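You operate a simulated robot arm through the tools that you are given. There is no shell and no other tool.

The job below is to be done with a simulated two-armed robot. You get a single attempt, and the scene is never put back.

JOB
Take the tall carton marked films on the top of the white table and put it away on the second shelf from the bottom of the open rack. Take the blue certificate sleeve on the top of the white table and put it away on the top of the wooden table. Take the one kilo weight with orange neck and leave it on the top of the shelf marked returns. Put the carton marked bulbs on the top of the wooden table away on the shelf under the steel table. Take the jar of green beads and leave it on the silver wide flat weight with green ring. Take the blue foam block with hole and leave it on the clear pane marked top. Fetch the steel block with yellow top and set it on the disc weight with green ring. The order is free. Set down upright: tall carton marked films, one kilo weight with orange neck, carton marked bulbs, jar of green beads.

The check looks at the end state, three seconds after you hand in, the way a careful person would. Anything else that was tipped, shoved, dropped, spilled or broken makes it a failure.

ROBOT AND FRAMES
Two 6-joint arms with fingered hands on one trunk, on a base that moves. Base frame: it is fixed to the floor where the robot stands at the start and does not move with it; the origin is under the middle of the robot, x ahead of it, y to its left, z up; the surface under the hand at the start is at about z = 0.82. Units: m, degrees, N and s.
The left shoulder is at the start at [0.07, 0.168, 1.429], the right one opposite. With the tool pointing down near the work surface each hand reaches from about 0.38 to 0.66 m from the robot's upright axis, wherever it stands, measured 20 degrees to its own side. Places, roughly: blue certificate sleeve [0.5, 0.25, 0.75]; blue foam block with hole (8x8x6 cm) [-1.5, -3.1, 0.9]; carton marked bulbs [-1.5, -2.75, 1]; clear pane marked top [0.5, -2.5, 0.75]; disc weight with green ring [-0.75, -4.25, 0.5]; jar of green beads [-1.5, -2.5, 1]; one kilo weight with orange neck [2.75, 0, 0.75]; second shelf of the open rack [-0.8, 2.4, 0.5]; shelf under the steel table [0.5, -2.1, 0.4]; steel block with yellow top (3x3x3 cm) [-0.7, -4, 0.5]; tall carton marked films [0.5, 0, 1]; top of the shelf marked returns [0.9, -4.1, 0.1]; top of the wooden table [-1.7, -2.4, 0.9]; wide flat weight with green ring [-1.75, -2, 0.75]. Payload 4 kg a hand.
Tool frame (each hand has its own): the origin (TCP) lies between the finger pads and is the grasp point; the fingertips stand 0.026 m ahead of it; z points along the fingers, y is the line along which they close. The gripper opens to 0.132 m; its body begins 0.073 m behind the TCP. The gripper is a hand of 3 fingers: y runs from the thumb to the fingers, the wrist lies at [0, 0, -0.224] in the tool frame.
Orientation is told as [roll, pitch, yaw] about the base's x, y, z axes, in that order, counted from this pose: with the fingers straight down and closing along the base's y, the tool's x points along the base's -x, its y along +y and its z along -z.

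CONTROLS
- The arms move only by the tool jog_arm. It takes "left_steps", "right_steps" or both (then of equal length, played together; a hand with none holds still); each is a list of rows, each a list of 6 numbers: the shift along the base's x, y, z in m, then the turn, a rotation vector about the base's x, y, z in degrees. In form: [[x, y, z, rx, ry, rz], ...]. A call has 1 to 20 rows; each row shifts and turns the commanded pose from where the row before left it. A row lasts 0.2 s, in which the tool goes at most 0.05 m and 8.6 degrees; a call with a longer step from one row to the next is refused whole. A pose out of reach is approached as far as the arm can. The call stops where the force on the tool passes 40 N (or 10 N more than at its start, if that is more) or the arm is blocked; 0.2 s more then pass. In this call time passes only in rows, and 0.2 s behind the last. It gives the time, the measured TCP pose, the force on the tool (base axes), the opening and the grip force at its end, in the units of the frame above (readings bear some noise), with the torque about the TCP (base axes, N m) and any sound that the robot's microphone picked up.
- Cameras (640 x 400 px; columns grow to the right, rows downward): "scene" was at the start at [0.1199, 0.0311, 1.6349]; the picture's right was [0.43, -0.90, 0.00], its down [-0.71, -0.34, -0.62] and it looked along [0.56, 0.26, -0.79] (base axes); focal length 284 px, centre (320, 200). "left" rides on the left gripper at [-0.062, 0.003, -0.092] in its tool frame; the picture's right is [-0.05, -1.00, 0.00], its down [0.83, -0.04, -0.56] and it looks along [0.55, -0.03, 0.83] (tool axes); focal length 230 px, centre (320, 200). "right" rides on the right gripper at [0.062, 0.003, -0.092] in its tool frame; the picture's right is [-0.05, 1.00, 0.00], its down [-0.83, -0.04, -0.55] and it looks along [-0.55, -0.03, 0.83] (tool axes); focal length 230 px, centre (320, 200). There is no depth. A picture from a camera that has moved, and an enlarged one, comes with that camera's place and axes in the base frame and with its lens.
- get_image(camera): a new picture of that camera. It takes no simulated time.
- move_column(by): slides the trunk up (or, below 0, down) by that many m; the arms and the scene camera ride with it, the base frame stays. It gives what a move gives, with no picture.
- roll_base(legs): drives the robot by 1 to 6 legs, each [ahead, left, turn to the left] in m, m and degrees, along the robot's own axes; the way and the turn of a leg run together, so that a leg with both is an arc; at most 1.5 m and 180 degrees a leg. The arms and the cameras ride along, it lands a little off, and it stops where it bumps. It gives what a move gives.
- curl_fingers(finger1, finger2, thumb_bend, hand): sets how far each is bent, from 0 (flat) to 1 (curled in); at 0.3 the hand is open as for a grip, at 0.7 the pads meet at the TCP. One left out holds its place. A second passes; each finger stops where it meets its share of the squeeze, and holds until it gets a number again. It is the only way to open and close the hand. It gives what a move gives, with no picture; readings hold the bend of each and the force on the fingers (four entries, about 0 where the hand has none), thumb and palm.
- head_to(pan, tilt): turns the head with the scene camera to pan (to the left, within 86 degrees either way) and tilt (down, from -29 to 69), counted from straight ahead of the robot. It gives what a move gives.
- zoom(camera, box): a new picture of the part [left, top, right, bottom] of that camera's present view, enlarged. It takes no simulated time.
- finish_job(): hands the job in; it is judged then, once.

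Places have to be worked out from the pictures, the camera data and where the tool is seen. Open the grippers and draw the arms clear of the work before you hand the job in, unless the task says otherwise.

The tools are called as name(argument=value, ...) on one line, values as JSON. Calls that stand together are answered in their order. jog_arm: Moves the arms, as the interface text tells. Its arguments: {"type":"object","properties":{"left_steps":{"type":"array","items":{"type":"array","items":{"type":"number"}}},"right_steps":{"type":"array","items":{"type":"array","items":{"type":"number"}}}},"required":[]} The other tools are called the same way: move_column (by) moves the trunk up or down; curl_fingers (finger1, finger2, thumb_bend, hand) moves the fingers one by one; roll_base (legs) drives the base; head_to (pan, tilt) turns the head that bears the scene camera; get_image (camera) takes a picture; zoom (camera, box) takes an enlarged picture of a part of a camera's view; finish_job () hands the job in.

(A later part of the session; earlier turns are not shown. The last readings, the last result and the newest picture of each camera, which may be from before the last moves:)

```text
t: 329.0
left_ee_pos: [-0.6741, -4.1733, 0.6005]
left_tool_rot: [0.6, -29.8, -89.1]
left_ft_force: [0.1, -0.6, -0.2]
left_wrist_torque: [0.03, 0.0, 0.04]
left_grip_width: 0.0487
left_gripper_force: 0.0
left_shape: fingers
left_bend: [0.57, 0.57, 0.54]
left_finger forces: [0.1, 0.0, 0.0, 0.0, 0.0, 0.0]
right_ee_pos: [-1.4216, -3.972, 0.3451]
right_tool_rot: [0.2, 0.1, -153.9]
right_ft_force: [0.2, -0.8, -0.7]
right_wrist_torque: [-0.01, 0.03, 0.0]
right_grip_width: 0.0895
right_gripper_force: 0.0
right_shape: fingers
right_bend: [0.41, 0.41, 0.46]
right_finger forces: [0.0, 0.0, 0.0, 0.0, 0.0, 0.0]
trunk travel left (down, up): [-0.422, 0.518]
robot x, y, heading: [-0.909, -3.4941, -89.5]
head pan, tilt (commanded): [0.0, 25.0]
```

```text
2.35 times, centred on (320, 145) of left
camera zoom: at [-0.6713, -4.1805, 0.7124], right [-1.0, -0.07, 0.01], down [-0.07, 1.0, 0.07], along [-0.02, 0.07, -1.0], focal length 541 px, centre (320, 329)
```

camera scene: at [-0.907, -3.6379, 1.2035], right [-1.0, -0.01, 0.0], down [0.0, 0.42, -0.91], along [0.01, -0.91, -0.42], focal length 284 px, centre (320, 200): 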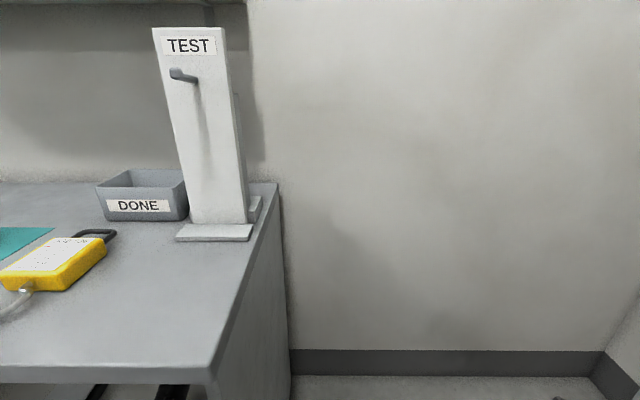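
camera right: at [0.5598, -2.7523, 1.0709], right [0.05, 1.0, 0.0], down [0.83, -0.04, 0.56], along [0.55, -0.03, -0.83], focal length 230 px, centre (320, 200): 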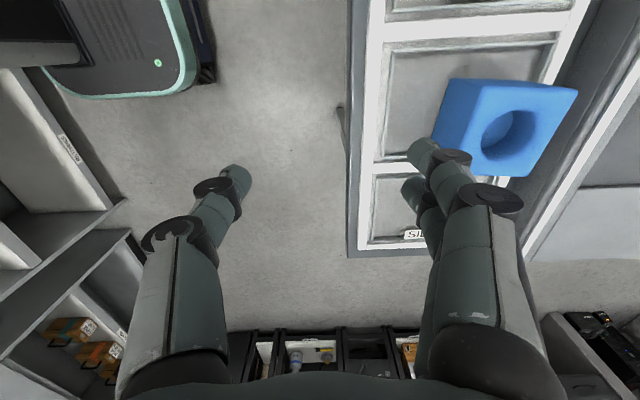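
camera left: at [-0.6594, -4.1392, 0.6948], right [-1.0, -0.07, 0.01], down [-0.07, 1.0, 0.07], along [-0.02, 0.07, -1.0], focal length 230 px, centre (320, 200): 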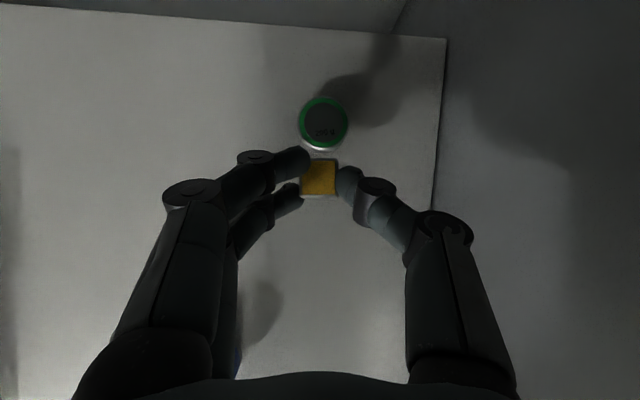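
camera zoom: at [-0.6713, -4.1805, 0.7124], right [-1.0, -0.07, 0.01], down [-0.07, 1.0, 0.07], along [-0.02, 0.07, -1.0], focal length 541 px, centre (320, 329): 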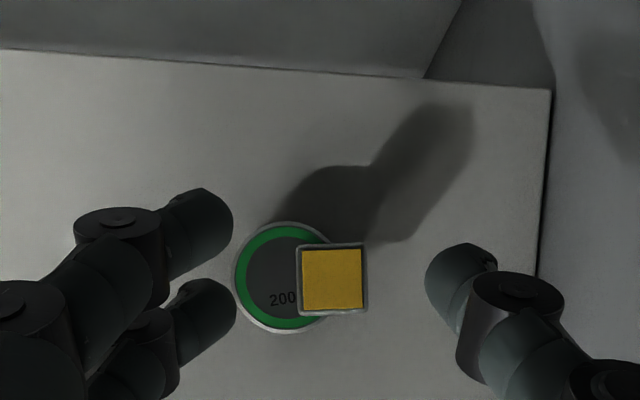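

move_column(by=-0.036)

zoom(camera="left", box=[220, 60, 420, 230])

```text
t: 329.8
left_ee_pos: [-0.6734, -4.173, 0.5641]
left_tool_rot: [0.7, -29.9, -89.2]
left_ft_force: [0.6, 0.3, -0.6]
left_wrist_torque: [-0.02, -0.01, -0.01]
left_grip_width: 0.0491
left_gripper_force: 0.1
left_shape: fingers
left_bend: [0.57, 0.57, 0.54]
left_finger forces: [0.1, 0.0, 0.0, 0.0, 0.0, 0.1]
right_ee_pos: [-1.4224, -3.9712, 0.3087]
right_tool_rot: [0.2, 0.1, -153.9]
right_ft_force: [0.7, 0.6, -0.1]
right_wrist_torque: [0.0, -0.01, 0.0]
right_grip_width: 0.0892
right_gripper_force: 0.1
right_shape: fingers
right_bend: [0.41, 0.41, 0.46]
right_finger forces: [0.0, 0.0, 0.1, 0.0, 0.1, 0.1]
trunk travel left (down, up): [-0.386, 0.554]
robot x, y, heading: [-0.9088, -3.4979, -89.8]
head pan, tilt (commanded): [0.0, 25.0]
```

```text
2.35 times, centred on (320, 145) of left
camera zoom: at [-0.6712, -4.1803, 0.6764], right [-1.0, -0.07, 0.01], down [-0.07, 1.0, 0.07], along [-0.02, 0.07, -1.0], focal length 541 px, centre (320, 329)
```

zoom: 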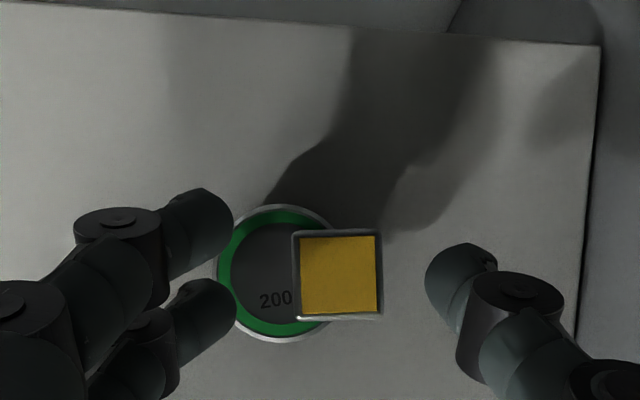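

The thumb is ~11 mm right of the block. I push slowly +x (hand to the left): about 22 mm first, then check.

jog_arm(left_steps=[[0.006, 0, 0, 0, 0, 0], [0.005, 0, 0, 0, 0, 0], [0.004, 0, 0, 0, 0, 0], [0.004, 0, 0, 0, 0, 0], [0.003, 0, 0, 0, 0, 0]])

zoom(camera="left", box=[220, 60, 420, 230])

```text
t: 331.0
left_ee_pos: [-0.6512, -4.1711, 0.5641]
left_tool_rot: [0.7, -29.9, -89.1]
left_ft_force: [-0.9, 0.4, 0.1]
left_wrist_torque: [0.0, 0.02, -0.02]
left_grip_width: 0.0493
left_gripper_force: 0.8
left_shape: fingers
left_bend: [0.57, 0.57, 0.54]
left_finger forces: [0.1, 0.0, 0.1, 0.0, 0.4, 0.1]
right_ee_pos: [-1.4212, -3.9717, 0.3092]
right_tool_rot: [0.4, 0.1, -153.9]
right_ft_force: [0.8, 0.2, 0.7]
right_wrist_torque: [0.01, 0.02, 0.01]
right_grip_width: 0.0894
right_gripper_force: 0.1
right_shape: fingers
right_bend: [0.41, 0.41, 0.46]
right_finger forces: [0.0, 0.0, 0.1, 0.0, 0.0, 0.0]
trunk travel left (down, up): [-0.386, 0.554]
robot x, y, heading: [-0.9111, -3.4926, -89.6]
head pan, tilt (commanded): [0.0, 25.0]
```

```text
2.35 times, centred on (320, 145) of left
camera zoom: at [-0.6496, -4.1798, 0.6761], right [-1.0, -0.07, 0.01], down [-0.07, 1.0, 0.07], along [-0.02, 0.07, -1.0], focal length 541 px, centre (320, 329)
```

zoom: 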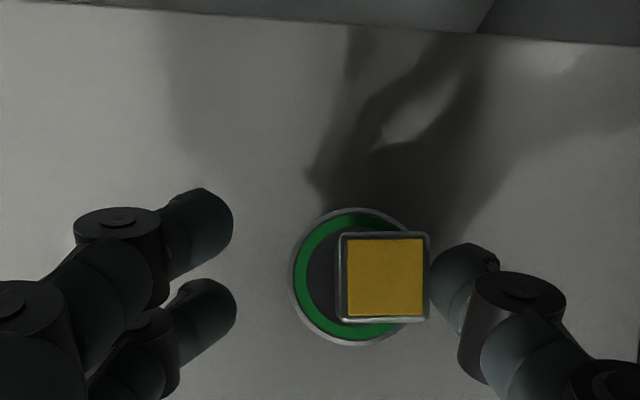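

The block slid well; 5 mm remain. I push 5 mm more.

jog_arm(left_steps=[[0.003, 0, 0, 0, 0, 0], [0.002, 0, 0, 0, 0, 0]])

zoom(camera="left", box=[220, 60, 420, 230])

```text
t: 331.6
left_ee_pos: [-0.6451, -4.1729, 0.5644]
left_tool_rot: [0.7, -29.8, -89.1]
left_ft_force: [-0.5, -0.4, 0.7]
left_wrist_torque: [0.0, -0.02, 0.0]
left_grip_width: 0.0494
left_gripper_force: 0.3
left_shape: fingers
left_bend: [0.57, 0.57, 0.54]
left_finger forces: [0.1, 0.0, 0.1, 0.0, 0.4, 0.1]
right_ee_pos: [-1.4207, -3.9716, 0.3082]
right_tool_rot: [0.4, 0.1, -153.8]
right_ft_force: [0.5, -1.2, 0.6]
right_wrist_torque: [0.01, 0.0, -0.02]
right_grip_width: 0.0896
right_gripper_force: 0.1
right_shape: fingers
right_bend: [0.41, 0.41, 0.46]
right_finger forces: [0.0, 0.1, 0.0, 0.0, 0.0, 0.0]
trunk travel left (down, up): [-0.386, 0.554]
robot x, y, heading: [-0.9077, -3.4917, -89.6]
head pan, tilt (commanded): [0.0, 25.0]
```

```text
2.35 times, centred on (320, 145) of left
camera zoom: at [-0.6439, -4.1802, 0.6762], right [-1.0, -0.07, 0.01], down [-0.07, 1.0, 0.07], along [-0.02, 0.07, -1.0], focal length 541 px, centre (320, 329)
```

zoom: 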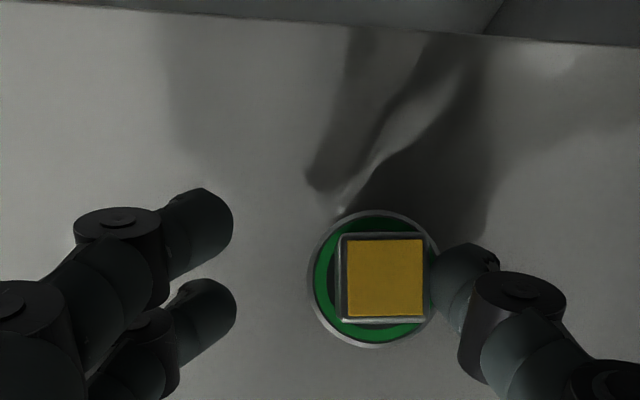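

The block is now centred on the disc. I retreat the thumb 5 mm sideways and check that the block stays.

jog_arm(left_steps=[[-0.003, 0, 0, 0, 0, 0], [-0.004, 0, 0, 0, 0, 0]])

zoom(camera="left", box=[220, 60, 420, 230])

```text
t: 332.2
left_ee_pos: [-0.6536, -4.1726, 0.5652]
left_tool_rot: [0.6, -29.8, -89.0]
left_ft_force: [-0.5, 1.0, 0.0]
left_wrist_torque: [0.0, -0.02, 0.0]
left_grip_width: 0.0494
left_gripper_force: 0.1
left_shape: fingers
left_bend: [0.57, 0.57, 0.54]
left_finger forces: [0.0, 0.1, 0.0, 0.0, 0.0, 0.0]
right_ee_pos: [-1.4212, -3.972, 0.3084]
right_tool_rot: [0.3, 0.1, -153.9]
right_ft_force: [-0.6, 0.0, 0.5]
right_wrist_torque: [0.01, -0.01, -0.01]
right_grip_width: 0.0896
right_gripper_force: 0.0
right_shape: fingers
right_bend: [0.41, 0.41, 0.46]
right_finger forces: [0.0, 0.0, 0.0, 0.0, 0.0, 0.0]
trunk travel left (down, up): [-0.386, 0.554]
robot x, y, heading: [-0.9072, -3.4936, -89.6]
head pan, tilt (commanded): [0.0, 25.0]
```

```text
2.35 times, centred on (320, 145) of left
camera zoom: at [-0.6506, -4.1802, 0.6771], right [-1.0, -0.07, 0.01], down [-0.07, 1.0, 0.07], along [-0.02, 0.07, -1.0], focal length 541 px, centre (320, 329)
```

zoom: 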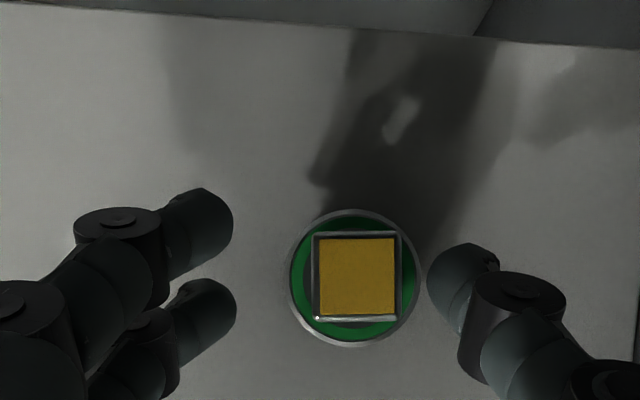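

The block stays centred on the disc. I raise straight up and check again.

move_column(by=0.04)

zoom(camera="left", box=[220, 60, 420, 230])

```text
t: 333.0
left_ee_pos: [-0.6531, -4.1748, 0.6045]
left_tool_rot: [0.8, -29.8, -89.1]
left_ft_force: [-0.8, 0.4, -0.6]
left_wrist_torque: [0.0, 0.0, 0.04]
left_grip_width: 0.0496
left_gripper_force: 0.1
left_shape: fingers
left_bend: [0.57, 0.57, 0.54]
left_finger forces: [0.0, 0.0, 0.0, 0.1, 0.0, 0.0]
right_ee_pos: [-1.4213, -3.9713, 0.3495]
right_tool_rot: [0.3, 0.1, -153.9]
right_ft_force: [0.7, -0.7, -0.3]
right_wrist_torque: [0.0, 0.02, -0.01]
right_grip_width: 0.0895
right_gripper_force: 0.0
right_shape: fingers
right_bend: [0.41, 0.41, 0.46]
right_finger forces: [0.1, 0.0, 0.0, 0.0, 0.1, 0.0]
trunk travel left (down, up): [-0.426, 0.514]
robot x, y, heading: [-0.9108, -3.4914, -89.4]
head pan, tilt (commanded): [0.0, 25.0]
```

```text
2.35 times, centred on (320, 145) of left
camera zoom: at [-0.6507, -4.1804, 0.7168], right [-1.0, -0.07, 0.01], down [-0.07, 1.0, 0.07], along [-0.02, 0.07, -1.0], focal length 541 px, centre (320, 329)
```

zoom: 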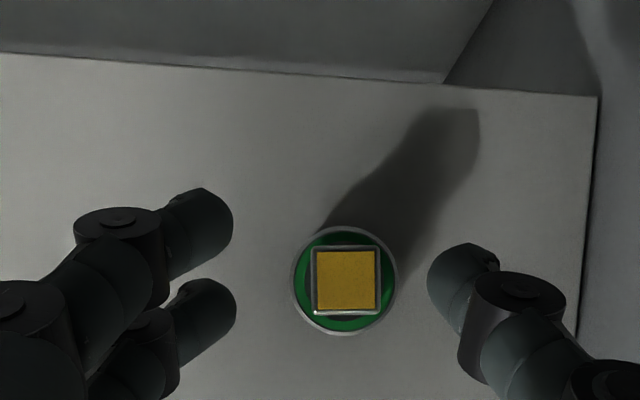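

Perfect. I back out of the compartment.

roll_base(legs=[[-0.45, 0, 0]])

zoom(camera="scene", box=[140, 180, 340, 320])

```text
t: 335.7
left_ee_pos: [-0.6546, -3.7307, 0.6063]
left_tool_rot: [0.6, -29.8, -88.9]
left_ft_force: [0.3, -0.4, -0.5]
left_wrist_torque: [0.0, 0.0, -0.01]
left_grip_width: 0.0491
left_gripper_force: 0.1
left_shape: fingers
left_bend: [0.57, 0.57, 0.54]
left_finger forces: [0.0, 0.1, 0.0, 0.0, 0.0, 0.0]
right_ee_pos: [-1.4243, -3.5322, 0.3499]
right_tool_rot: [0.3, 0.1, -153.7]
right_ft_force: [-0.8, -0.5, 0.3]
right_wrist_torque: [0.0, 0.01, 0.03]
right_grip_width: 0.0893
right_gripper_force: 0.0
right_shape: fingers
right_bend: [0.41, 0.41, 0.46]
right_finger forces: [0.0, 0.0, 0.0, 0.1, 0.1, 0.0]
trunk travel left (down, up): [-0.426, 0.514]
robot x, y, heading: [-0.9118, -3.0513, -89.3]
head pan, tilt (commanded): [0.0, 25.0]
```

```text
2.86 times, centred on (240, 250) of scene
camera zoom: at [-0.9105, -3.1958, 1.2257], right [-1.0, -0.01, 0.0], down [0.0, 0.42, -0.91], along [0.01, -0.91, -0.42], focal length 810 px, centre (549, 57)
```

zoom: 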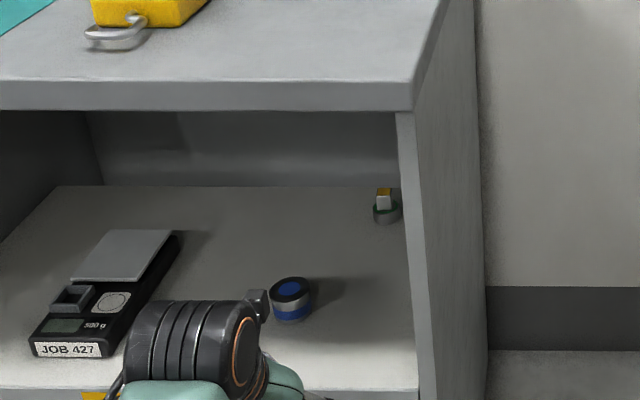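

Block-on-disc is done. Now the one-kilo weight across the room: I raise the trunk and bring the right arm back in front for a compact drive.

move_column(by=0.4)

move_column(by=0.11)

jog_arm(right_steps=[[0.03, -0.01, 0, 0, 0, 6.4], [0.034, -0.01, 0.005, 0, 0, 6.4], [0.034, -0.01, 0.01, 0, 0, 6.4], [0.034, -0.01, 0.01, 0, 0, 6.4], [0.034, -0.01, 0.01, 0, 0, 6.4], [0.034, -0.01, 0.01, 0, 0, 6.4], [0.034, -0.01, 0.015, 0, 0, 6.4], [0.034, -0.01, 0.015, 0, 0, 6.4], [0.034, -0.005, 0.015, 0, 0, 6.4], [0.034, 0, 0.01, 0, 0, 6.4]])

```text
t: 339.5
left_ee_pos: [-0.655, -3.7299, 1.0051]
left_tool_rot: [0.6, -29.8, -89.1]
left_ft_force: [-0.2, -0.2, 0.7]
left_wrist_torque: [-0.03, 0.02, 0.04]
left_grip_width: 0.0496
left_gripper_force: 0.1
left_shape: fingers
left_bend: [0.57, 0.57, 0.54]
left_finger forces: [0.1, 0.0, 0.0, 0.0, 0.1, 0.1]
right_ee_pos: [-1.4256, -3.5324, 0.7487]
right_tool_rot: [0.3, 0.1, -153.8]
right_ft_force: [-0.1, 0.3, -0.3]
right_wrist_torque: [0.01, 0.0, 0.01]
right_grip_width: 0.0895
right_gripper_force: 0.1
right_shape: fingers
right_bend: [0.41, 0.41, 0.46]
right_finger forces: [0.0, 0.0, 0.0, 0.0, 0.2, 0.0]
trunk travel left (down, up): [-0.826, 0.114]
robot x, y, heading: [-0.9166, -3.0494, -89.5]
head pan, tilt (commanded): [0.0, 25.0]
```

```text
t: 340.9
left_ee_pos: [-0.6545, -3.7315, 1.1143]
left_tool_rot: [0.7, -29.8, -88.9]
left_ft_force: [-0.4, -0.1, 0.0]
left_wrist_torque: [-0.02, -0.04, 0.05]
left_grip_width: 0.0492
left_gripper_force: 0.1
left_shape: fingers
left_bend: [0.57, 0.57, 0.54]
left_finger forces: [0.0, 0.0, 0.0, 0.2, 0.1, 0.1]
right_ee_pos: [-1.4238, -3.5309, 0.8581]
right_tool_rot: [0.3, 0.1, -153.8]
right_ft_force: [-0.1, -0.4, -0.2]
right_wrist_torque: [0.02, -0.03, 0.0]
right_grip_width: 0.0893
right_gripper_force: 0.1
right_shape: fingers
right_bend: [0.41, 0.41, 0.46]
right_finger forces: [0.1, 0.0, 0.0, 0.0, 0.0, 0.0]
trunk travel left (down, up): [-0.936, 0.004]
robot x, y, heading: [-0.9134, -3.0524, -89.2]
head pan, tilt (commanded): [0.0, 25.0]
```

```text
t: 343.1
left_ee_pos: [-0.6546, -3.7303, 1.1154]
left_tool_rot: [0.8, -29.9, -88.9]
left_ft_force: [-0.2, 0.3, 1.4]
left_wrist_torque: [0.0, 0.0, -0.01]
left_grip_width: 0.0496
left_gripper_force: 0.0
left_shape: fingers
left_bend: [0.57, 0.57, 0.54]
left_finger forces: [0.0, 0.0, 0.0, 0.0, 0.0, 0.0]
right_ee_pos: [-1.0996, -3.6591, 0.9237]
right_tool_rot: [0.1, 0.1, -89.7]
right_ft_force: [-1.0, 0.1, -1.4]
right_wrist_torque: [0.03, -0.02, 0.0]
right_grip_width: 0.0895
right_gripper_force: 0.1
right_shape: fingers
right_bend: [0.41, 0.41, 0.46]
right_finger forces: [0.0, 0.0, 0.1, 0.1, 0.0, 0.0]
right hand out of reach, approached as far as the arm can: row 1, 2, 3, 4, 5, 6, 7, 9, 10
trunk travel left (down, up): [-0.936, 0.004]
robot x, y, heading: [-0.9148, -3.0556, -89.3]
head pan, tilt (commanded): [0.0, 25.0]
```

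roll_base(legs=[[0, 0, 89.3], [0.25, 1.1, 0], [0, 1.05, 0]])

head_to(pan=0, tilt=20)

get_image(camera="scene")

```text
t: 357.8
left_ee_pos: [0.0694, -0.6456, 1.1164]
left_tool_rot: [0.9, -29.8, -0.9]
left_ft_force: [-0.1, 0.0, -1.0]
left_wrist_torque: [0.01, -0.01, -0.02]
left_grip_width: 0.0492
left_gripper_force: 0.1
left_shape: fingers
left_bend: [0.57, 0.57, 0.54]
left_finger forces: [0.0, 0.0, 0.0, 0.0, 0.1, 0.1]
right_ee_pos: [-0.0159, -1.0871, 0.9236]
right_tool_rot: [0.2, 0.2, -1.7]
right_ft_force: [0.4, 0.7, -0.6]
right_wrist_torque: [-0.01, -0.02, -0.01]
right_grip_width: 0.0894
right_gripper_force: 0.0
right_shape: fingers
right_bend: [0.41, 0.41, 0.46]
right_finger forces: [0.0, 0.1, 0.0, 0.0, 0.0, 0.0]
trunk travel left (down, up): [-0.936, 0.004]
robot x, y, heading: [-0.6179, -0.8782, -1.2]
head pan, tilt (commanded): [0.0, 25.0]
```

```text
t: 358.5
left_ee_pos: [0.0695, -0.6432, 1.1151]
left_tool_rot: [0.8, -29.8, -0.9]
left_ft_force: [-0.7, 0.8, 0.0]
left_wrist_torque: [-0.02, 0.0, -0.03]
left_grip_width: 0.0493
left_gripper_force: 0.0
left_shape: fingers
left_bend: [0.57, 0.57, 0.54]
left_finger forces: [0.0, 0.1, 0.0, 0.0, 0.0, 0.1]
right_ee_pos: [-0.0166, -1.0874, 0.9245]
right_tool_rot: [0.3, 0.2, -1.7]
right_ft_force: [-0.2, 0.2, -0.1]
right_wrist_torque: [-0.02, 0.01, 0.03]
right_grip_width: 0.0895
right_gripper_force: 0.1
right_shape: fingers
right_bend: [0.41, 0.41, 0.46]
right_finger forces: [0.0, 0.1, 0.0, 0.1, 0.1, 0.0]
trunk travel left (down, up): [-0.936, 0.004]
robot x, y, heading: [-0.6181, -0.8795, -1.3]
head pan, tilt (commanded): [0.0, 20.0]
```

```text
taken
camera scene: at [-0.4713, -0.8849, 1.7436], right [-0.02, -1.0, 0.0], down [-0.34, 0.01, -0.94], along [0.94, -0.02, -0.34], focal length 284 px, centre (320, 200)
```

scene: 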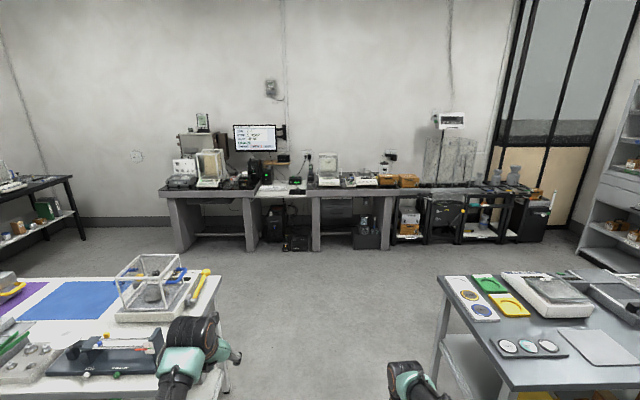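

The corridor between the tables (y −0.375 … −1.57) is clear. I zoom on the far bench around y≈0 to find the one-kilo weight.

zoom(camera="scene", box=[160, 110, 320, 210])

zoom(camera="scene", box=[300, 120, 460, 220])

```text
4.00 times, centred on (240, 160) of scene
camera zoom: at [-0.4713, -0.8849, 1.7436], right [-0.02, -1.0, 0.0], down [-0.34, 0.01, -0.94], along [0.94, -0.02, -0.34], focal length 1134 px, centre (640, 360)
```

zoom: 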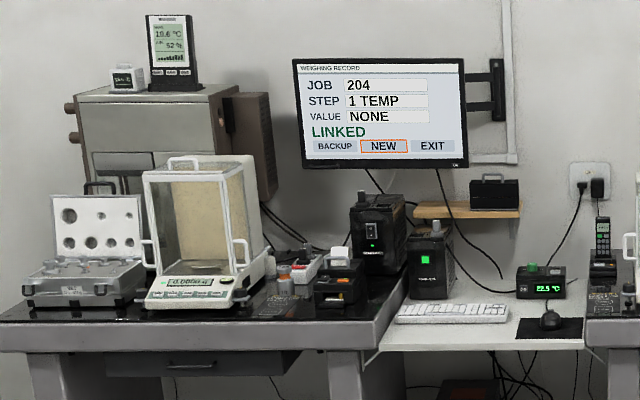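

```text
4.00 times, centred on (380, 170) of scene
camera zoom: at [-0.4713, -0.8849, 1.7436], right [-0.02, -1.0, 0.0], down [-0.34, 0.01, -0.94], along [0.94, -0.02, -0.34], focal length 1134 px, centre (80, 320)
```

zoom: 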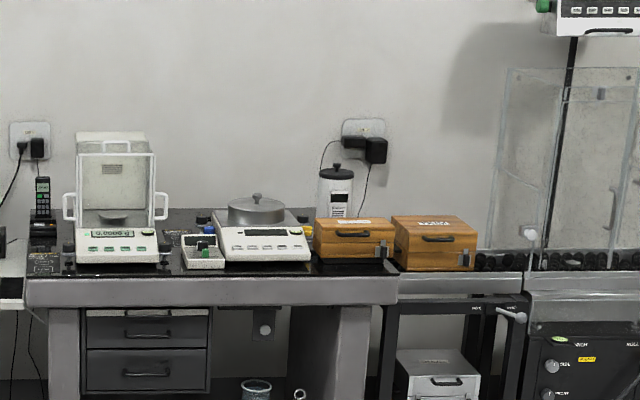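

The weight seems to stand between the balance and a black printer near (2.75, 0.08). I drive through the corridor to get a closer look.

roll_base(legs=[[1.4, -0.05, 1.3], [0.7, 0, 0]])

head_to(pan=30, tilt=20)

get_image(camera="scene")

```text
t: 369.0
left_ee_pos: [2.173, -0.6602, 1.1158]
left_tool_rot: [0.8, -30.0, 1.7]
left_ft_force: [0.0, -0.6, 0.4]
left_wrist_torque: [-0.04, -0.04, -0.02]
left_grip_width: 0.0496
left_gripper_force: 0.0
left_shape: fingers
left_bend: [0.57, 0.57, 0.54]
left_finger forces: [0.1, 0.0, 0.0, 0.0, 0.0, 0.0]
right_ee_pos: [2.1086, -1.1053, 0.9247]
right_tool_rot: [0.3, 0.2, 0.9]
right_ft_force: [0.3, 1.0, 0.9]
right_wrist_torque: [0.0, -0.02, -0.01]
right_grip_width: 0.0893
right_gripper_force: 0.1
right_shape: fingers
right_bend: [0.41, 0.41, 0.46]
right_finger forces: [0.1, 0.1, 0.0, 0.0, 0.1, 0.0]
trunk travel left (down, up): [-0.936, 0.004]
robot x, y, heading: [1.5002, -0.9262, 1.2]
head pan, tilt (commanded): [0.0, 20.0]
```

```text
t: 369.9
left_ee_pos: [2.176, -0.6601, 1.1148]
left_tool_rot: [0.7, -29.8, 1.7]
left_ft_force: [0.0, -0.1, 0.2]
left_wrist_torque: [-0.02, 0.01, 0.02]
left_grip_width: 0.0494
left_gripper_force: 0.1
left_shape: fingers
left_bend: [0.57, 0.57, 0.54]
left_finger forces: [0.0, 0.1, 0.0, 0.0, 0.0, 0.1]
right_ee_pos: [2.1095, -1.1057, 0.9231]
right_tool_rot: [0.3, 0.2, 0.9]
right_ft_force: [0.2, 0.8, 0.8]
right_wrist_torque: [0.02, 0.01, 0.0]
right_grip_width: 0.0893
right_gripper_force: 0.0
right_shape: fingers
right_bend: [0.41, 0.41, 0.46]
right_finger forces: [0.1, 0.0, 0.0, 0.0, 0.0, 0.0]
trunk travel left (down, up): [-0.936, 0.004]
robot x, y, heading: [1.501, -0.9252, 1.2]
head pan, tilt (commanded): [30.0, 20.0]
```

```text
taken
camera scene: at [1.6322, -0.8783, 1.7436], right [0.52, -0.86, 0.0], down [-0.29, -0.18, -0.94], along [0.8, 0.49, -0.34], focal length 284 px, centre (320, 200)
```

scene: 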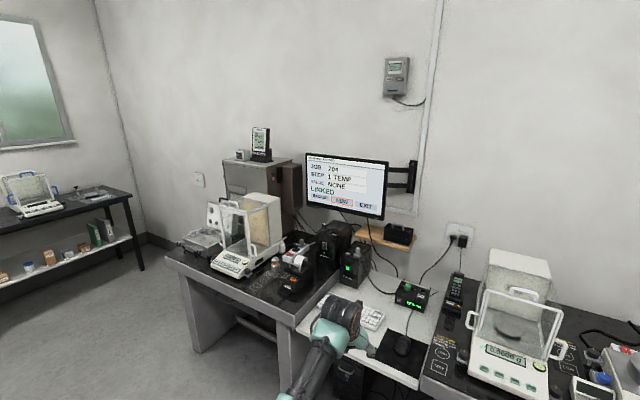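

zoom(camera="scene", box=[230, 220, 350, 310])

```text
4.44 times, centred on (290, 265) of scene
camera zoom: at [1.6322, -0.8783, 1.7436], right [0.52, -0.86, 0.0], down [-0.29, -0.18, -0.94], along [0.8, 0.49, -0.34], focal length 1260 px, centre (453, -89)
```

zoom: 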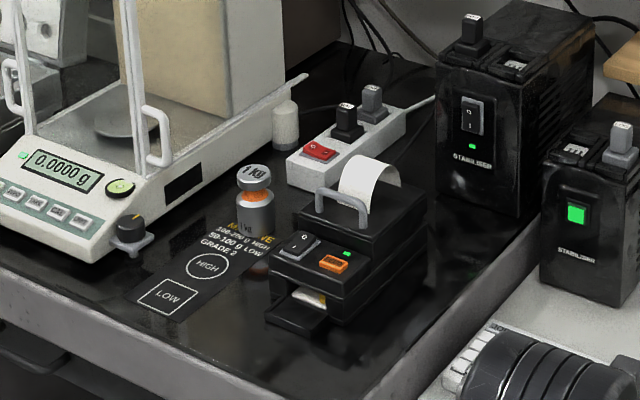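

The "1 kg" weight with orange neck stands between the balance and the printer. I shift left to face it directly.

roll_base(legs=[[0, 0.7, -1.2]])

head_to(pan=10, tilt=35)

get_image(camera="scene")

zoom(camera="scene", box=[240, 130, 400, 230])

```text
t: 373.8
left_ee_pos: [2.1756, 0.0299, 1.1162]
left_tool_rot: [0.8, -29.8, 0.2]
left_ft_force: [0.1, -0.4, 0.2]
left_wrist_torque: [0.0, -0.01, -0.01]
left_grip_width: 0.0492
left_gripper_force: 0.0
left_shape: fingers
left_bend: [0.57, 0.57, 0.54]
left_finger forces: [0.0, 0.0, 0.1, 0.0, 0.1, 0.0]
right_ee_pos: [2.0968, -0.4137, 0.9239]
right_tool_rot: [0.3, 0.2, -0.6]
right_ft_force: [-0.5, 0.0, 0.0]
right_wrist_torque: [0.0, 0.01, 0.01]
right_grip_width: 0.0894
right_gripper_force: 0.0
right_shape: fingers
right_bend: [0.41, 0.41, 0.46]
right_finger forces: [0.0, 0.1, 0.1, 0.1, 0.1, 0.0]
trunk travel left (down, up): [-0.936, 0.004]
robot x, y, heading: [1.4921, -0.2171, -0.3]
head pan, tilt (commanded): [30.0, 20.0]
```

```text
t: 374.6
left_ee_pos: [2.176, 0.0324, 1.1148]
left_tool_rot: [0.8, -29.8, 0.2]
left_ft_force: [0.8, -0.4, -0.7]
left_wrist_torque: [-0.01, 0.01, -0.01]
left_grip_width: 0.0497
left_gripper_force: 0.0
left_shape: fingers
left_bend: [0.57, 0.57, 0.54]
left_finger forces: [0.1, 0.0, 0.0, 0.0, 0.0, 0.1]
right_ee_pos: [2.0976, -0.4126, 0.925]
right_tool_rot: [0.3, 0.1, -0.7]
right_ft_force: [-0.8, -0.5, 0.2]
right_wrist_torque: [0.01, -0.03, 0.01]
right_grip_width: 0.0892
right_gripper_force: 0.1
right_shape: fingers
right_bend: [0.41, 0.41, 0.46]
right_finger forces: [0.0, 0.0, 0.1, 0.0, 0.0, 0.0]
trunk travel left (down, up): [-0.936, 0.004]
robot x, y, heading: [1.4945, -0.2162, -0.1]
head pan, tilt (commanded): [10.0, 35.0]
```

```text
taken
camera scene: at [1.6328, -0.2027, 1.7199], right [0.17, -0.99, 0.0], down [-0.56, -0.1, -0.82], along [0.81, 0.14, -0.57], focal length 284 px, centre (320, 200)
```

scene: 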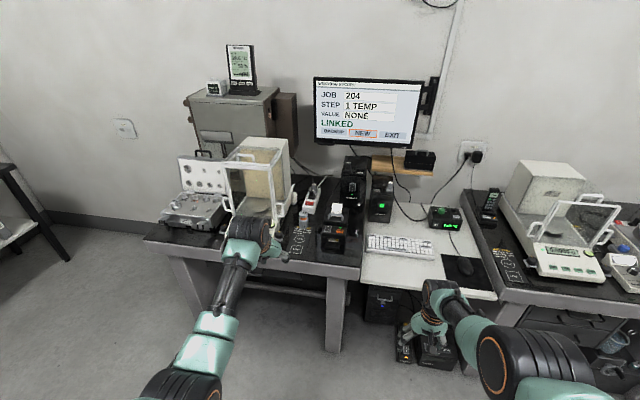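

```text
4.00 times, centred on (320, 180) of scene
camera zoom: at [1.6328, -0.2027, 1.7199], right [0.17, -0.99, 0.0], down [-0.56, -0.1, -0.82], along [0.81, 0.14, -0.57], focal length 1134 px, centre (320, 280)
```

zoom: 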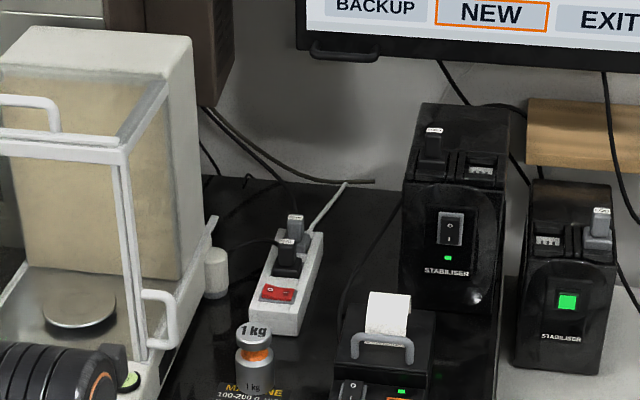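

zoom(camera="scene", box=[250, 185, 370, 275])

get_image(camera="left")

```text
4.44 times, centred on (310, 230) of scene
camera zoom: at [1.6328, -0.2027, 1.7199], right [0.17, -0.99, 0.0], down [-0.56, -0.1, -0.82], along [0.81, 0.14, -0.57], focal length 1260 px, centre (364, 67)
```

zoom: 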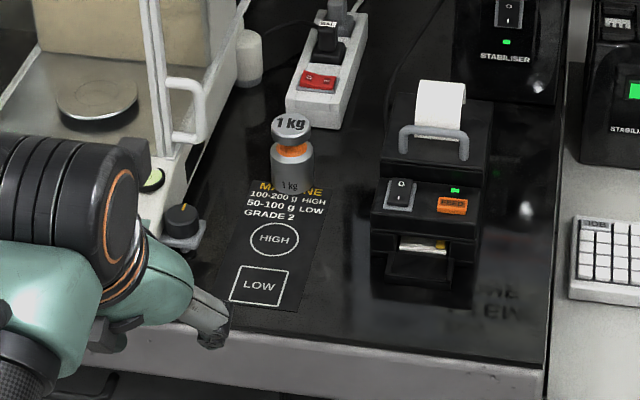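

```text
taken
camera left: at [2.1834, 0.0342, 1.227], right [0.05, -1.0, 0.02], down [-1.0, -0.05, 0.07], along [-0.07, -0.02, -1.0], focal length 230 px, centre (320, 200)
```

left: 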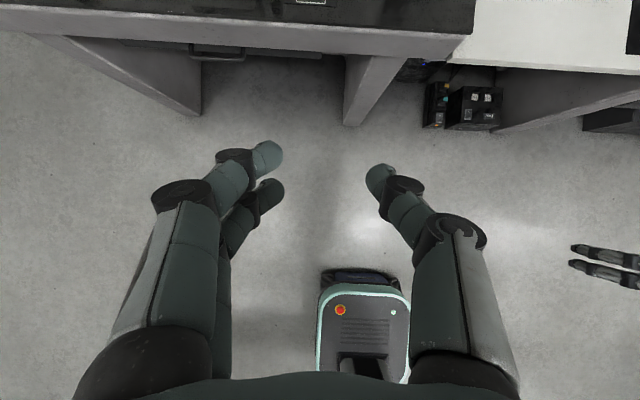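

Triangulated: bench top z≈0.773 (edge x≈2.474); weight centre ≈(2.72,0.069), Ø≈4.6 cm, top z≈0.861; printer's side at y≈−0.04, balance's at y≈0.165. I pitch the left hand to −62° and open to ~8 cm, here in free space.

jog_arm(left_steps=[[0, 0, 0, 0, -8, 0], [0, 0, 0, 0, -8, 0], [0, 0, 0, 0, -8, 0], [0, 0, 0, 0, -8, 0]])

curl_fingers(hand="left", finger1=0.45, finger2=0.45, thumb_bend=0.45)

move_column(by=-0.17)

```text
t: 375.6
left_ee_pos: [2.1761, 0.0333, 1.115]
left_tool_rot: [0.5, -62.0, 0.4]
left_ft_force: [-0.6, -0.1, 1.0]
left_wrist_torque: [0.0, 0.01, 0.0]
left_grip_width: 0.0497
left_gripper_force: 0.0
left_shape: fingers
left_bend: [0.57, 0.57, 0.54]
left_finger forces: [0.0, 0.1, 0.0, 0.0, 0.0, 0.0]
right_ee_pos: [2.0975, -0.411, 0.9234]
right_tool_rot: [0.2, 0.2, -0.6]
right_ft_force: [0.1, 0.2, -0.1]
right_wrist_torque: [0.02, -0.02, 0.0]
right_grip_width: 0.0894
right_gripper_force: 0.0
right_shape: fingers
right_bend: [0.41, 0.41, 0.46]
right_finger forces: [0.0, 0.0, 0.1, 0.0, 0.0, 0.0]
trunk travel left (down, up): [-0.936, 0.004]
robot x, y, heading: [1.4988, -0.2154, -0.4]
head pan, tilt (commanded): [10.0, 35.0]
```

```text
t: 376.6
left_ee_pos: [2.1758, 0.0321, 1.1149]
left_tool_rot: [0.5, -61.8, 0.4]
left_ft_force: [-0.7, 0.5, -0.7]
left_wrist_torque: [-0.01, 0.0, 0.0]
left_grip_width: 0.0839
left_gripper_force: 0.1
left_shape: fingers
left_bend: [0.45, 0.45, 0.45]
left_finger forces: [0.0, 0.0, 0.0, 0.0, 0.1, 0.1]
right_ee_pos: [2.0976, -0.4119, 0.9234]
right_tool_rot: [0.3, 0.2, -0.6]
right_ft_force: [0.1, -0.4, -0.2]
right_wrist_torque: [0.01, 0.0, 0.02]
right_grip_width: 0.0895
right_gripper_force: 0.0
right_shape: fingers
right_bend: [0.41, 0.41, 0.46]
right_finger forces: [0.1, 0.1, 0.1, 0.1, 0.0, 0.0]
trunk travel left (down, up): [-0.936, 0.004]
robot x, y, heading: [1.494, -0.2173, -0.3]
head pan, tilt (commanded): [10.0, 35.0]
```

```text
t: 378.6
left_ee_pos: [2.1762, 0.0323, 0.9444]
left_tool_rot: [0.5, -61.8, 0.4]
left_ft_force: [-0.2, -0.6, 0.5]
left_wrist_torque: [-0.01, -0.03, 0.0]
left_grip_width: 0.084
left_gripper_force: 0.0
left_shape: fingers
left_bend: [0.45, 0.45, 0.45]
left_finger forces: [0.1, 0.0, 0.1, 0.1, 0.0, 0.1]
right_ee_pos: [2.0979, -0.4127, 0.7541]
right_tool_rot: [0.3, 0.2, -0.6]
right_ft_force: [-0.8, -0.4, -0.6]
right_wrist_torque: [0.03, 0.02, -0.02]
right_grip_width: 0.0894
right_gripper_force: 0.1
right_shape: fingers
right_bend: [0.41, 0.41, 0.46]
right_finger forces: [0.1, 0.0, 0.0, 0.0, 0.1, 0.1]
trunk travel left (down, up): [-0.766, 0.174]
robot x, y, heading: [1.4969, -0.2153, -0.3]
head pan, tilt (commanded): [10.0, 35.0]
```

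The right hand would meet the computer desk as I advance, so I pull it back close to the body first.

jog_arm(right_steps=[[-0.03, 0, 0, 0, 0, 0], [-0.035, -0.005, -0.005, 0, 0, 0], [-0.035, -0.005, -0.01, 0, 0, 0], [-0.035, -0.005, -0.01, 0, 0, 0], [-0.035, 0, -0.01, 0, 0, 0], [-0.02, 0, 0, 0, 0, 0]])

roll_base(legs=[[0.4, 0.03, 0.3]])

get_image(camera="left")

get_image(camera="scene")

```text
t: 380.0
left_ee_pos: [2.1757, 0.0314, 0.9435]
left_tool_rot: [0.6, -61.8, 0.3]
left_ft_force: [1.0, 0.0, -0.1]
left_wrist_torque: [-0.01, 0.0, 0.0]
left_grip_width: 0.084
left_gripper_force: 0.1
left_shape: fingers
left_bend: [0.45, 0.45, 0.45]
left_finger forces: [0.1, 0.1, 0.1, 0.0, 0.1, 0.0]
right_ee_pos: [2.0052, -0.4196, 0.6398]
right_tool_rot: [0.4, 0.3, -0.5]
right_ft_force: [0.6, 0.4, -0.1]
right_wrist_torque: [0.0, 0.02, -0.02]
right_grip_width: 0.0893
right_gripper_force: 0.0
right_shape: fingers
right_bend: [0.41, 0.41, 0.46]
right_finger forces: [0.0, 0.1, 0.0, 0.0, 0.0, 0.0]
right hand out of reach, approached as far as the arm can: row 1, 2, 3, 4, 5, 6
trunk travel left (down, up): [-0.766, 0.174]
robot x, y, heading: [1.4933, -0.2215, -0.2]
head pan, tilt (commanded): [10.0, 35.0]
```

```text
t: 382.5
left_ee_pos: [2.5831, 0.0679, 0.946]
left_tool_rot: [0.6, -61.8, 0.9]
left_ft_force: [-1.3, 0.5, -0.7]
left_wrist_torque: [-0.02, 0.0, 0.03]
left_grip_width: 0.084
left_gripper_force: 0.1
left_shape: fingers
left_bend: [0.45, 0.45, 0.45]
left_finger forces: [0.0, 0.0, 0.1, 0.1, 0.0, 0.1]
right_ee_pos: [2.4154, -0.3835, 0.6407]
right_tool_rot: [0.2, 0.4, 0.0]
right_ft_force: [-0.1, 0.1, -0.6]
right_wrist_torque: [0.03, 0.01, -0.01]
right_grip_width: 0.0896
right_gripper_force: 0.1
right_shape: fingers
right_bend: [0.41, 0.41, 0.46]
right_finger forces: [0.0, 0.1, 0.0, 0.0, 0.0, 0.0]
trunk travel left (down, up): [-0.766, 0.174]
robot x, y, heading: [1.9039, -0.1888, 0.0]
head pan, tilt (commanded): [10.0, 35.0]
```

```text
taken
camera left: at [2.5294, 0.0699, 1.044], right [0.05, -1.0, 0.04], down [-0.88, -0.06, -0.47], along [0.47, -0.01, -0.88], focal length 230 px, centre (320, 200)
```

left: 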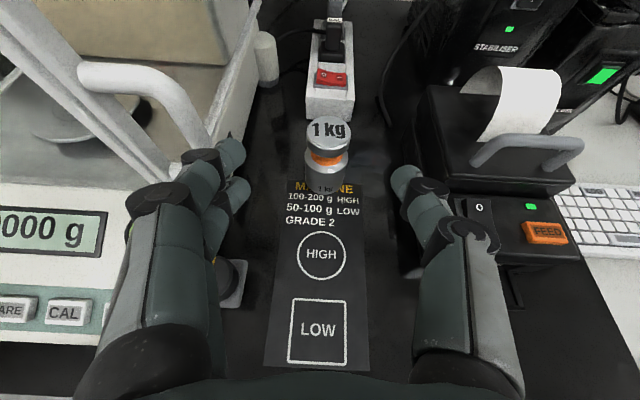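

```text
taken
camera scene: at [2.0404, -0.1721, 1.5499], right [0.18, -0.98, 0.0], down [-0.56, -0.1, -0.82], along [0.81, 0.15, -0.57], focal length 284 px, centre (320, 200)
```

scene: 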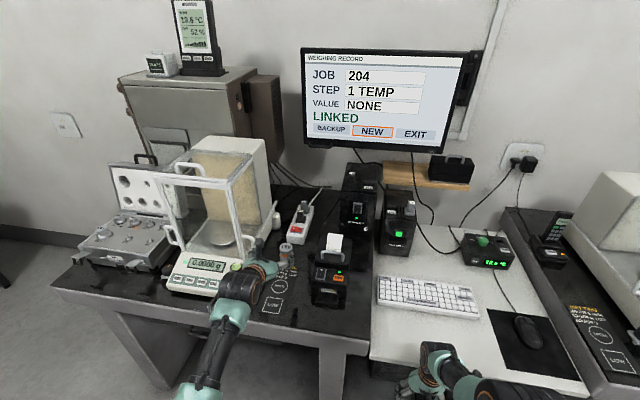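

The right hand is close to the desk edge, so I back up 0.2 m and swing the right arm out to the side before the final approach.

roll_base(legs=[[-0.2, 0, 0]])

jog_arm(right_steps=[[-0.005, -0.03, 0.015, 0, 0, -4], [-0.01, -0.03, 0.015, 0, 0, -4], [-0.015, -0.03, 0.015, 0, 0, -4], [-0.02, -0.03, 0.015, 0, 0, -4], [-0.02, -0.03, 0.015, 0, 0, -4], [-0.025, -0.03, 0.015, 0, 0, -4], [-0.025, -0.03, 0.015, 0, 0, -4], [-0.025, -0.03, 0.015, 0, 0, -4], [-0.025, -0.03, 0.015, 0, 0, -4], [-0.025, -0.03, 0.015, 0, 0, -4], [-0.025, 0, 0.015, 0, 0, -4]])

```text
t: 384.1
left_ee_pos: [2.3797, 0.066, 0.9438]
left_tool_rot: [0.5, -61.8, 0.8]
left_ft_force: [-0.5, -0.4, 0.3]
left_wrist_torque: [0.01, -0.01, -0.04]
left_grip_width: 0.0835
left_gripper_force: 0.1
left_shape: fingers
left_bend: [0.45, 0.45, 0.45]
left_finger forces: [0.1, 0.0, 0.0, 0.1, 0.1, 0.0]
right_ee_pos: [2.2128, -0.386, 0.6385]
right_tool_rot: [0.3, 0.3, -0.2]
right_ft_force: [-0.3, 0.5, -0.4]
right_wrist_torque: [0.03, -0.01, 0.01]
right_grip_width: 0.0893
right_gripper_force: 0.0
right_shape: fingers
right_bend: [0.41, 0.41, 0.46]
right_finger forces: [0.1, 0.1, 0.0, 0.0, 0.1, 0.1]
trunk travel left (down, up): [-0.766, 0.174]
robot x, y, heading: [1.7022, -0.1879, 0.3]
head pan, tilt (commanded): [10.0, 35.0]
```

```text
t: 386.5
left_ee_pos: [2.38, 0.066, 0.9447]
left_tool_rot: [0.4, -61.7, 0.8]
left_ft_force: [0.6, 0.3, -1.0]
left_wrist_torque: [-0.01, 0.0, -0.02]
left_grip_width: 0.084
left_gripper_force: 0.1
left_shape: fingers
left_bend: [0.45, 0.45, 0.45]
left_finger forces: [0.0, 0.0, 0.0, 0.1, 0.1, 0.0]
right_ee_pos: [2.1244, -0.7359, 0.668]
right_tool_rot: [0.3, 0.5, -44.3]
right_ft_force: [-0.7, 0.4, -0.7]
right_wrist_torque: [-0.03, 0.02, 0.0]
right_grip_width: 0.0894
right_gripper_force: 0.0
right_shape: fingers
right_bend: [0.41, 0.41, 0.46]
right_finger forces: [0.0, 0.0, 0.0, 0.0, 0.0, 0.0]
right hand out of reach, approached as far as the arm can: row 1, 2, 3, 4, 5, 6, 7, 8, 9, 10, 11
trunk travel left (down, up): [-0.766, 0.174]
robot x, y, heading: [1.7009, -0.1894, 0.4]
head pan, tilt (commanded): [10.0, 35.0]
```

jog_arm(right_steps=[[-0.025, -0.01, 0, 0, 0, -3], [-0.025, -0.01, 0, 0, 0, -3], [-0.025, -0.01, 0, 0, 0, -3], [-0.025, -0.01, 0, 0, 0, -3], [-0.025, 0, 0, 0, 0, -3]])

jog_arm(left_steps=[[0.02, -0.002, 0, 0, 0, -0.2], [0.02, -0.002, 0, 0, 0, -0.2], [0.02, -0.001, 0, 0, 0, 0], [0.01, 0, 0, 0, 0, 0]])

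```text
t: 387.7
left_ee_pos: [2.3795, 0.067, 0.9461]
left_tool_rot: [0.5, -61.8, 0.8]
left_ft_force: [-0.4, 0.2, -0.3]
left_wrist_torque: [-0.03, -0.02, -0.01]
left_grip_width: 0.0837
left_gripper_force: 0.1
left_shape: fingers
left_bend: [0.45, 0.45, 0.45]
left_finger forces: [0.0, 0.0, 0.1, 0.1, 0.0, 0.0]
right_ee_pos: [2.0138, -0.7964, 0.6401]
right_tool_rot: [0.3, 0.3, -59.3]
right_ft_force: [0.6, 0.3, 0.4]
right_wrist_torque: [0.02, 0.01, -0.02]
right_grip_width: 0.0894
right_gripper_force: 0.0
right_shape: fingers
right_bend: [0.41, 0.41, 0.46]
right_finger forces: [0.0, 0.0, 0.0, 0.0, 0.1, 0.0]
right hand out of reach, approached as far as the arm can: row 1, 2, 3, 4, 5
trunk travel left (down, up): [-0.766, 0.174]
robot x, y, heading: [1.6934, -0.1879, 0.1]
head pan, tilt (commanded): [10.0, 35.0]
```

```text
t: 388.7
left_ee_pos: [2.4508, 0.0599, 0.9439]
left_tool_rot: [0.5, -61.8, 0.3]
left_ft_force: [-0.4, 0.6, -0.4]
left_wrist_torque: [0.0, 0.02, 0.01]
left_grip_width: 0.0838
left_gripper_force: 0.1
left_shape: fingers
left_bend: [0.45, 0.45, 0.45]
left_finger forces: [0.0, 0.0, 0.0, 0.0, 0.1, 0.0]
right_ee_pos: [2.0154, -0.7951, 0.6413]
right_tool_rot: [0.3, 0.3, -59.2]
right_ft_force: [0.0, 0.5, -0.7]
right_wrist_torque: [0.03, 0.05, -0.03]
right_grip_width: 0.0894
right_gripper_force: 0.1
right_shape: fingers
right_bend: [0.41, 0.41, 0.46]
right_finger forces: [0.1, 0.0, 0.0, 0.0, 0.1, 0.1]
trunk travel left (down, up): [-0.766, 0.174]
robot x, y, heading: [1.7056, -0.1855, 0.3]
head pan, tilt (commanded): [10.0, 35.0]
```

Both arms are arranged. I advance 0.25 m, bringing the left hand over the weight.

roll_base(legs=[[0.245, 0, 0]])

get_image(camera="left")

get_image(camera="scene")

```text
t: 390.5
left_ee_pos: [2.6908, 0.064, 0.9463]
left_tool_rot: [0.5, -61.8, 0.6]
left_ft_force: [0.6, -0.2, 0.7]
left_wrist_torque: [-0.02, 0.01, 0.0]
left_grip_width: 0.0843
left_gripper_force: 0.1
left_shape: fingers
left_bend: [0.45, 0.45, 0.45]
left_finger forces: [0.0, 0.1, 0.1, 0.0, 0.0, 0.1]
right_ee_pos: [2.2589, -0.7928, 0.6405]
right_tool_rot: [0.3, 0.2, -59.1]
right_ft_force: [0.3, 0.2, 0.4]
right_wrist_torque: [0.0, 0.02, 0.01]
right_grip_width: 0.0896
right_gripper_force: 0.1
right_shape: fingers
right_bend: [0.41, 0.41, 0.46]
right_finger forces: [0.0, 0.1, 0.0, 0.1, 0.1, 0.0]
trunk travel left (down, up): [-0.766, 0.174]
robot x, y, heading: [1.9467, -0.1877, 0.4]
head pan, tilt (commanded): [10.0, 35.0]
```

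```text
taken
camera left: at [2.6389, 0.066, 1.045], right [0.04, -1.0, 0.04], down [-0.88, -0.06, -0.47], along [0.47, -0.02, -0.88], focal length 230 px, centre (320, 200)
```

left: 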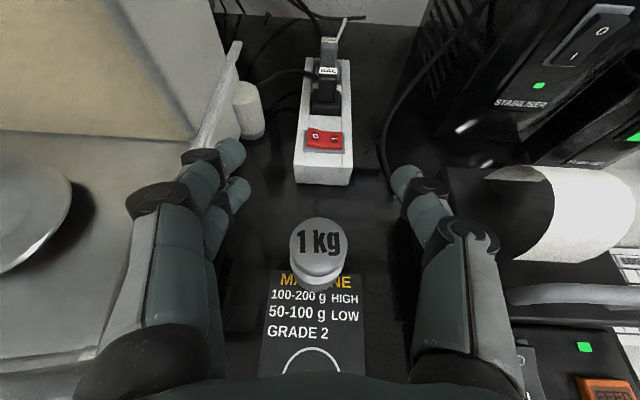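

```text
taken
camera scene: at [2.0803, -0.1718, 1.55], right [0.18, -0.98, 0.0], down [-0.56, -0.1, -0.82], along [0.81, 0.15, -0.57], focal length 284 px, centre (320, 200)
```

scene: 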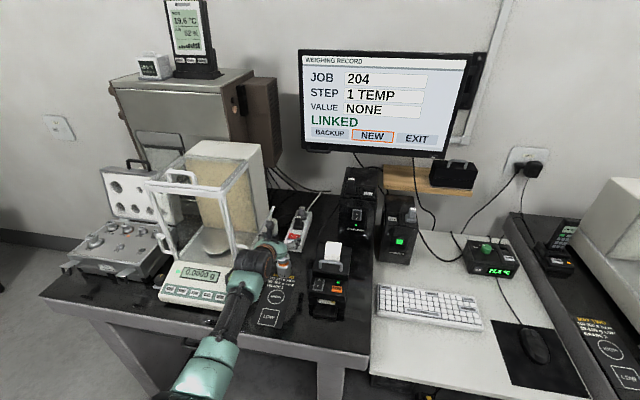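

The weight's axis is about (2.705,0.063). I move 1.4 cm further in and lower with the trunk over it.

jog_arm(left_steps=[[0.014, -0.001, 0, 0, 0, 0]])

move_column(by=-0.07)

get_image(camera="left")

```text
t: 390.9
left_ee_pos: [2.7051, 0.064, 0.9461]
left_tool_rot: [0.5, -61.8, 0.6]
left_ft_force: [-0.4, 0.3, 0.6]
left_wrist_torque: [0.02, -0.02, 0.01]
left_grip_width: 0.0838
left_gripper_force: 0.1
left_shape: fingers
left_bend: [0.45, 0.45, 0.45]
left_finger forces: [0.0, 0.2, 0.0, 0.0, 0.0, 0.0]
right_ee_pos: [2.2591, -0.7938, 0.6411]
right_tool_rot: [0.4, 0.3, -59.1]
right_ft_force: [0.2, -0.9, 0.4]
right_wrist_torque: [-0.01, -0.03, 0.03]
right_grip_width: 0.0891
right_gripper_force: 0.1
right_shape: fingers
right_bend: [0.41, 0.41, 0.46]
right_finger forces: [0.0, 0.1, 0.0, 0.0, 0.0, 0.0]
trunk travel left (down, up): [-0.766, 0.174]
robot x, y, heading: [1.9429, -0.1871, 0.1]
head pan, tilt (commanded): [10.0, 35.0]
```

```text
t: 392.0
left_ee_pos: [2.705, 0.0638, 0.8768]
left_tool_rot: [0.5, -61.8, 0.5]
left_ft_force: [0.1, -0.4, 0.2]
left_wrist_torque: [0.0, -0.02, -0.01]
left_grip_width: 0.0838
left_gripper_force: 0.1
left_shape: fingers
left_bend: [0.45, 0.45, 0.45]
left_finger forces: [0.1, 0.0, 0.1, 0.0, 0.0, 0.0]
right_ee_pos: [2.259, -0.7941, 0.5715]
right_tool_rot: [0.3, 0.3, -59.0]
right_ft_force: [-0.5, 0.3, -0.1]
right_wrist_torque: [0.0, -0.01, 0.0]
right_grip_width: 0.0896
right_gripper_force: 0.1
right_shape: fingers
right_bend: [0.41, 0.41, 0.46]
right_finger forces: [0.1, 0.0, 0.1, 0.0, 0.0, 0.0]
trunk travel left (down, up): [-0.696, 0.244]
robot x, y, heading: [1.9435, -0.1877, 0.3]
head pan, tilt (commanded): [10.0, 35.0]
```

```text
taken
camera left: at [2.6529, 0.0651, 0.9748], right [0.04, -1.0, 0.04], down [-0.88, -0.06, -0.47], along [0.47, -0.02, -0.88], focal length 230 px, centre (320, 200)
```

left: 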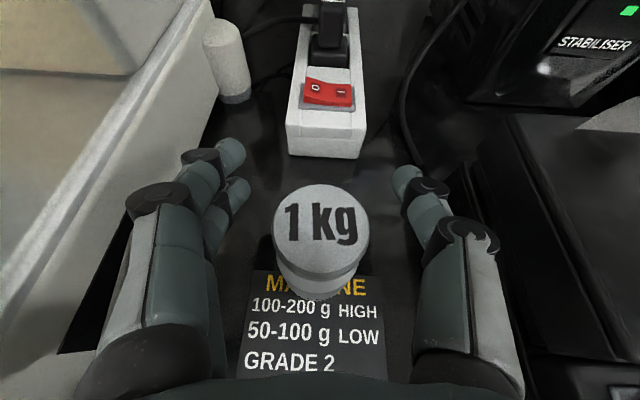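

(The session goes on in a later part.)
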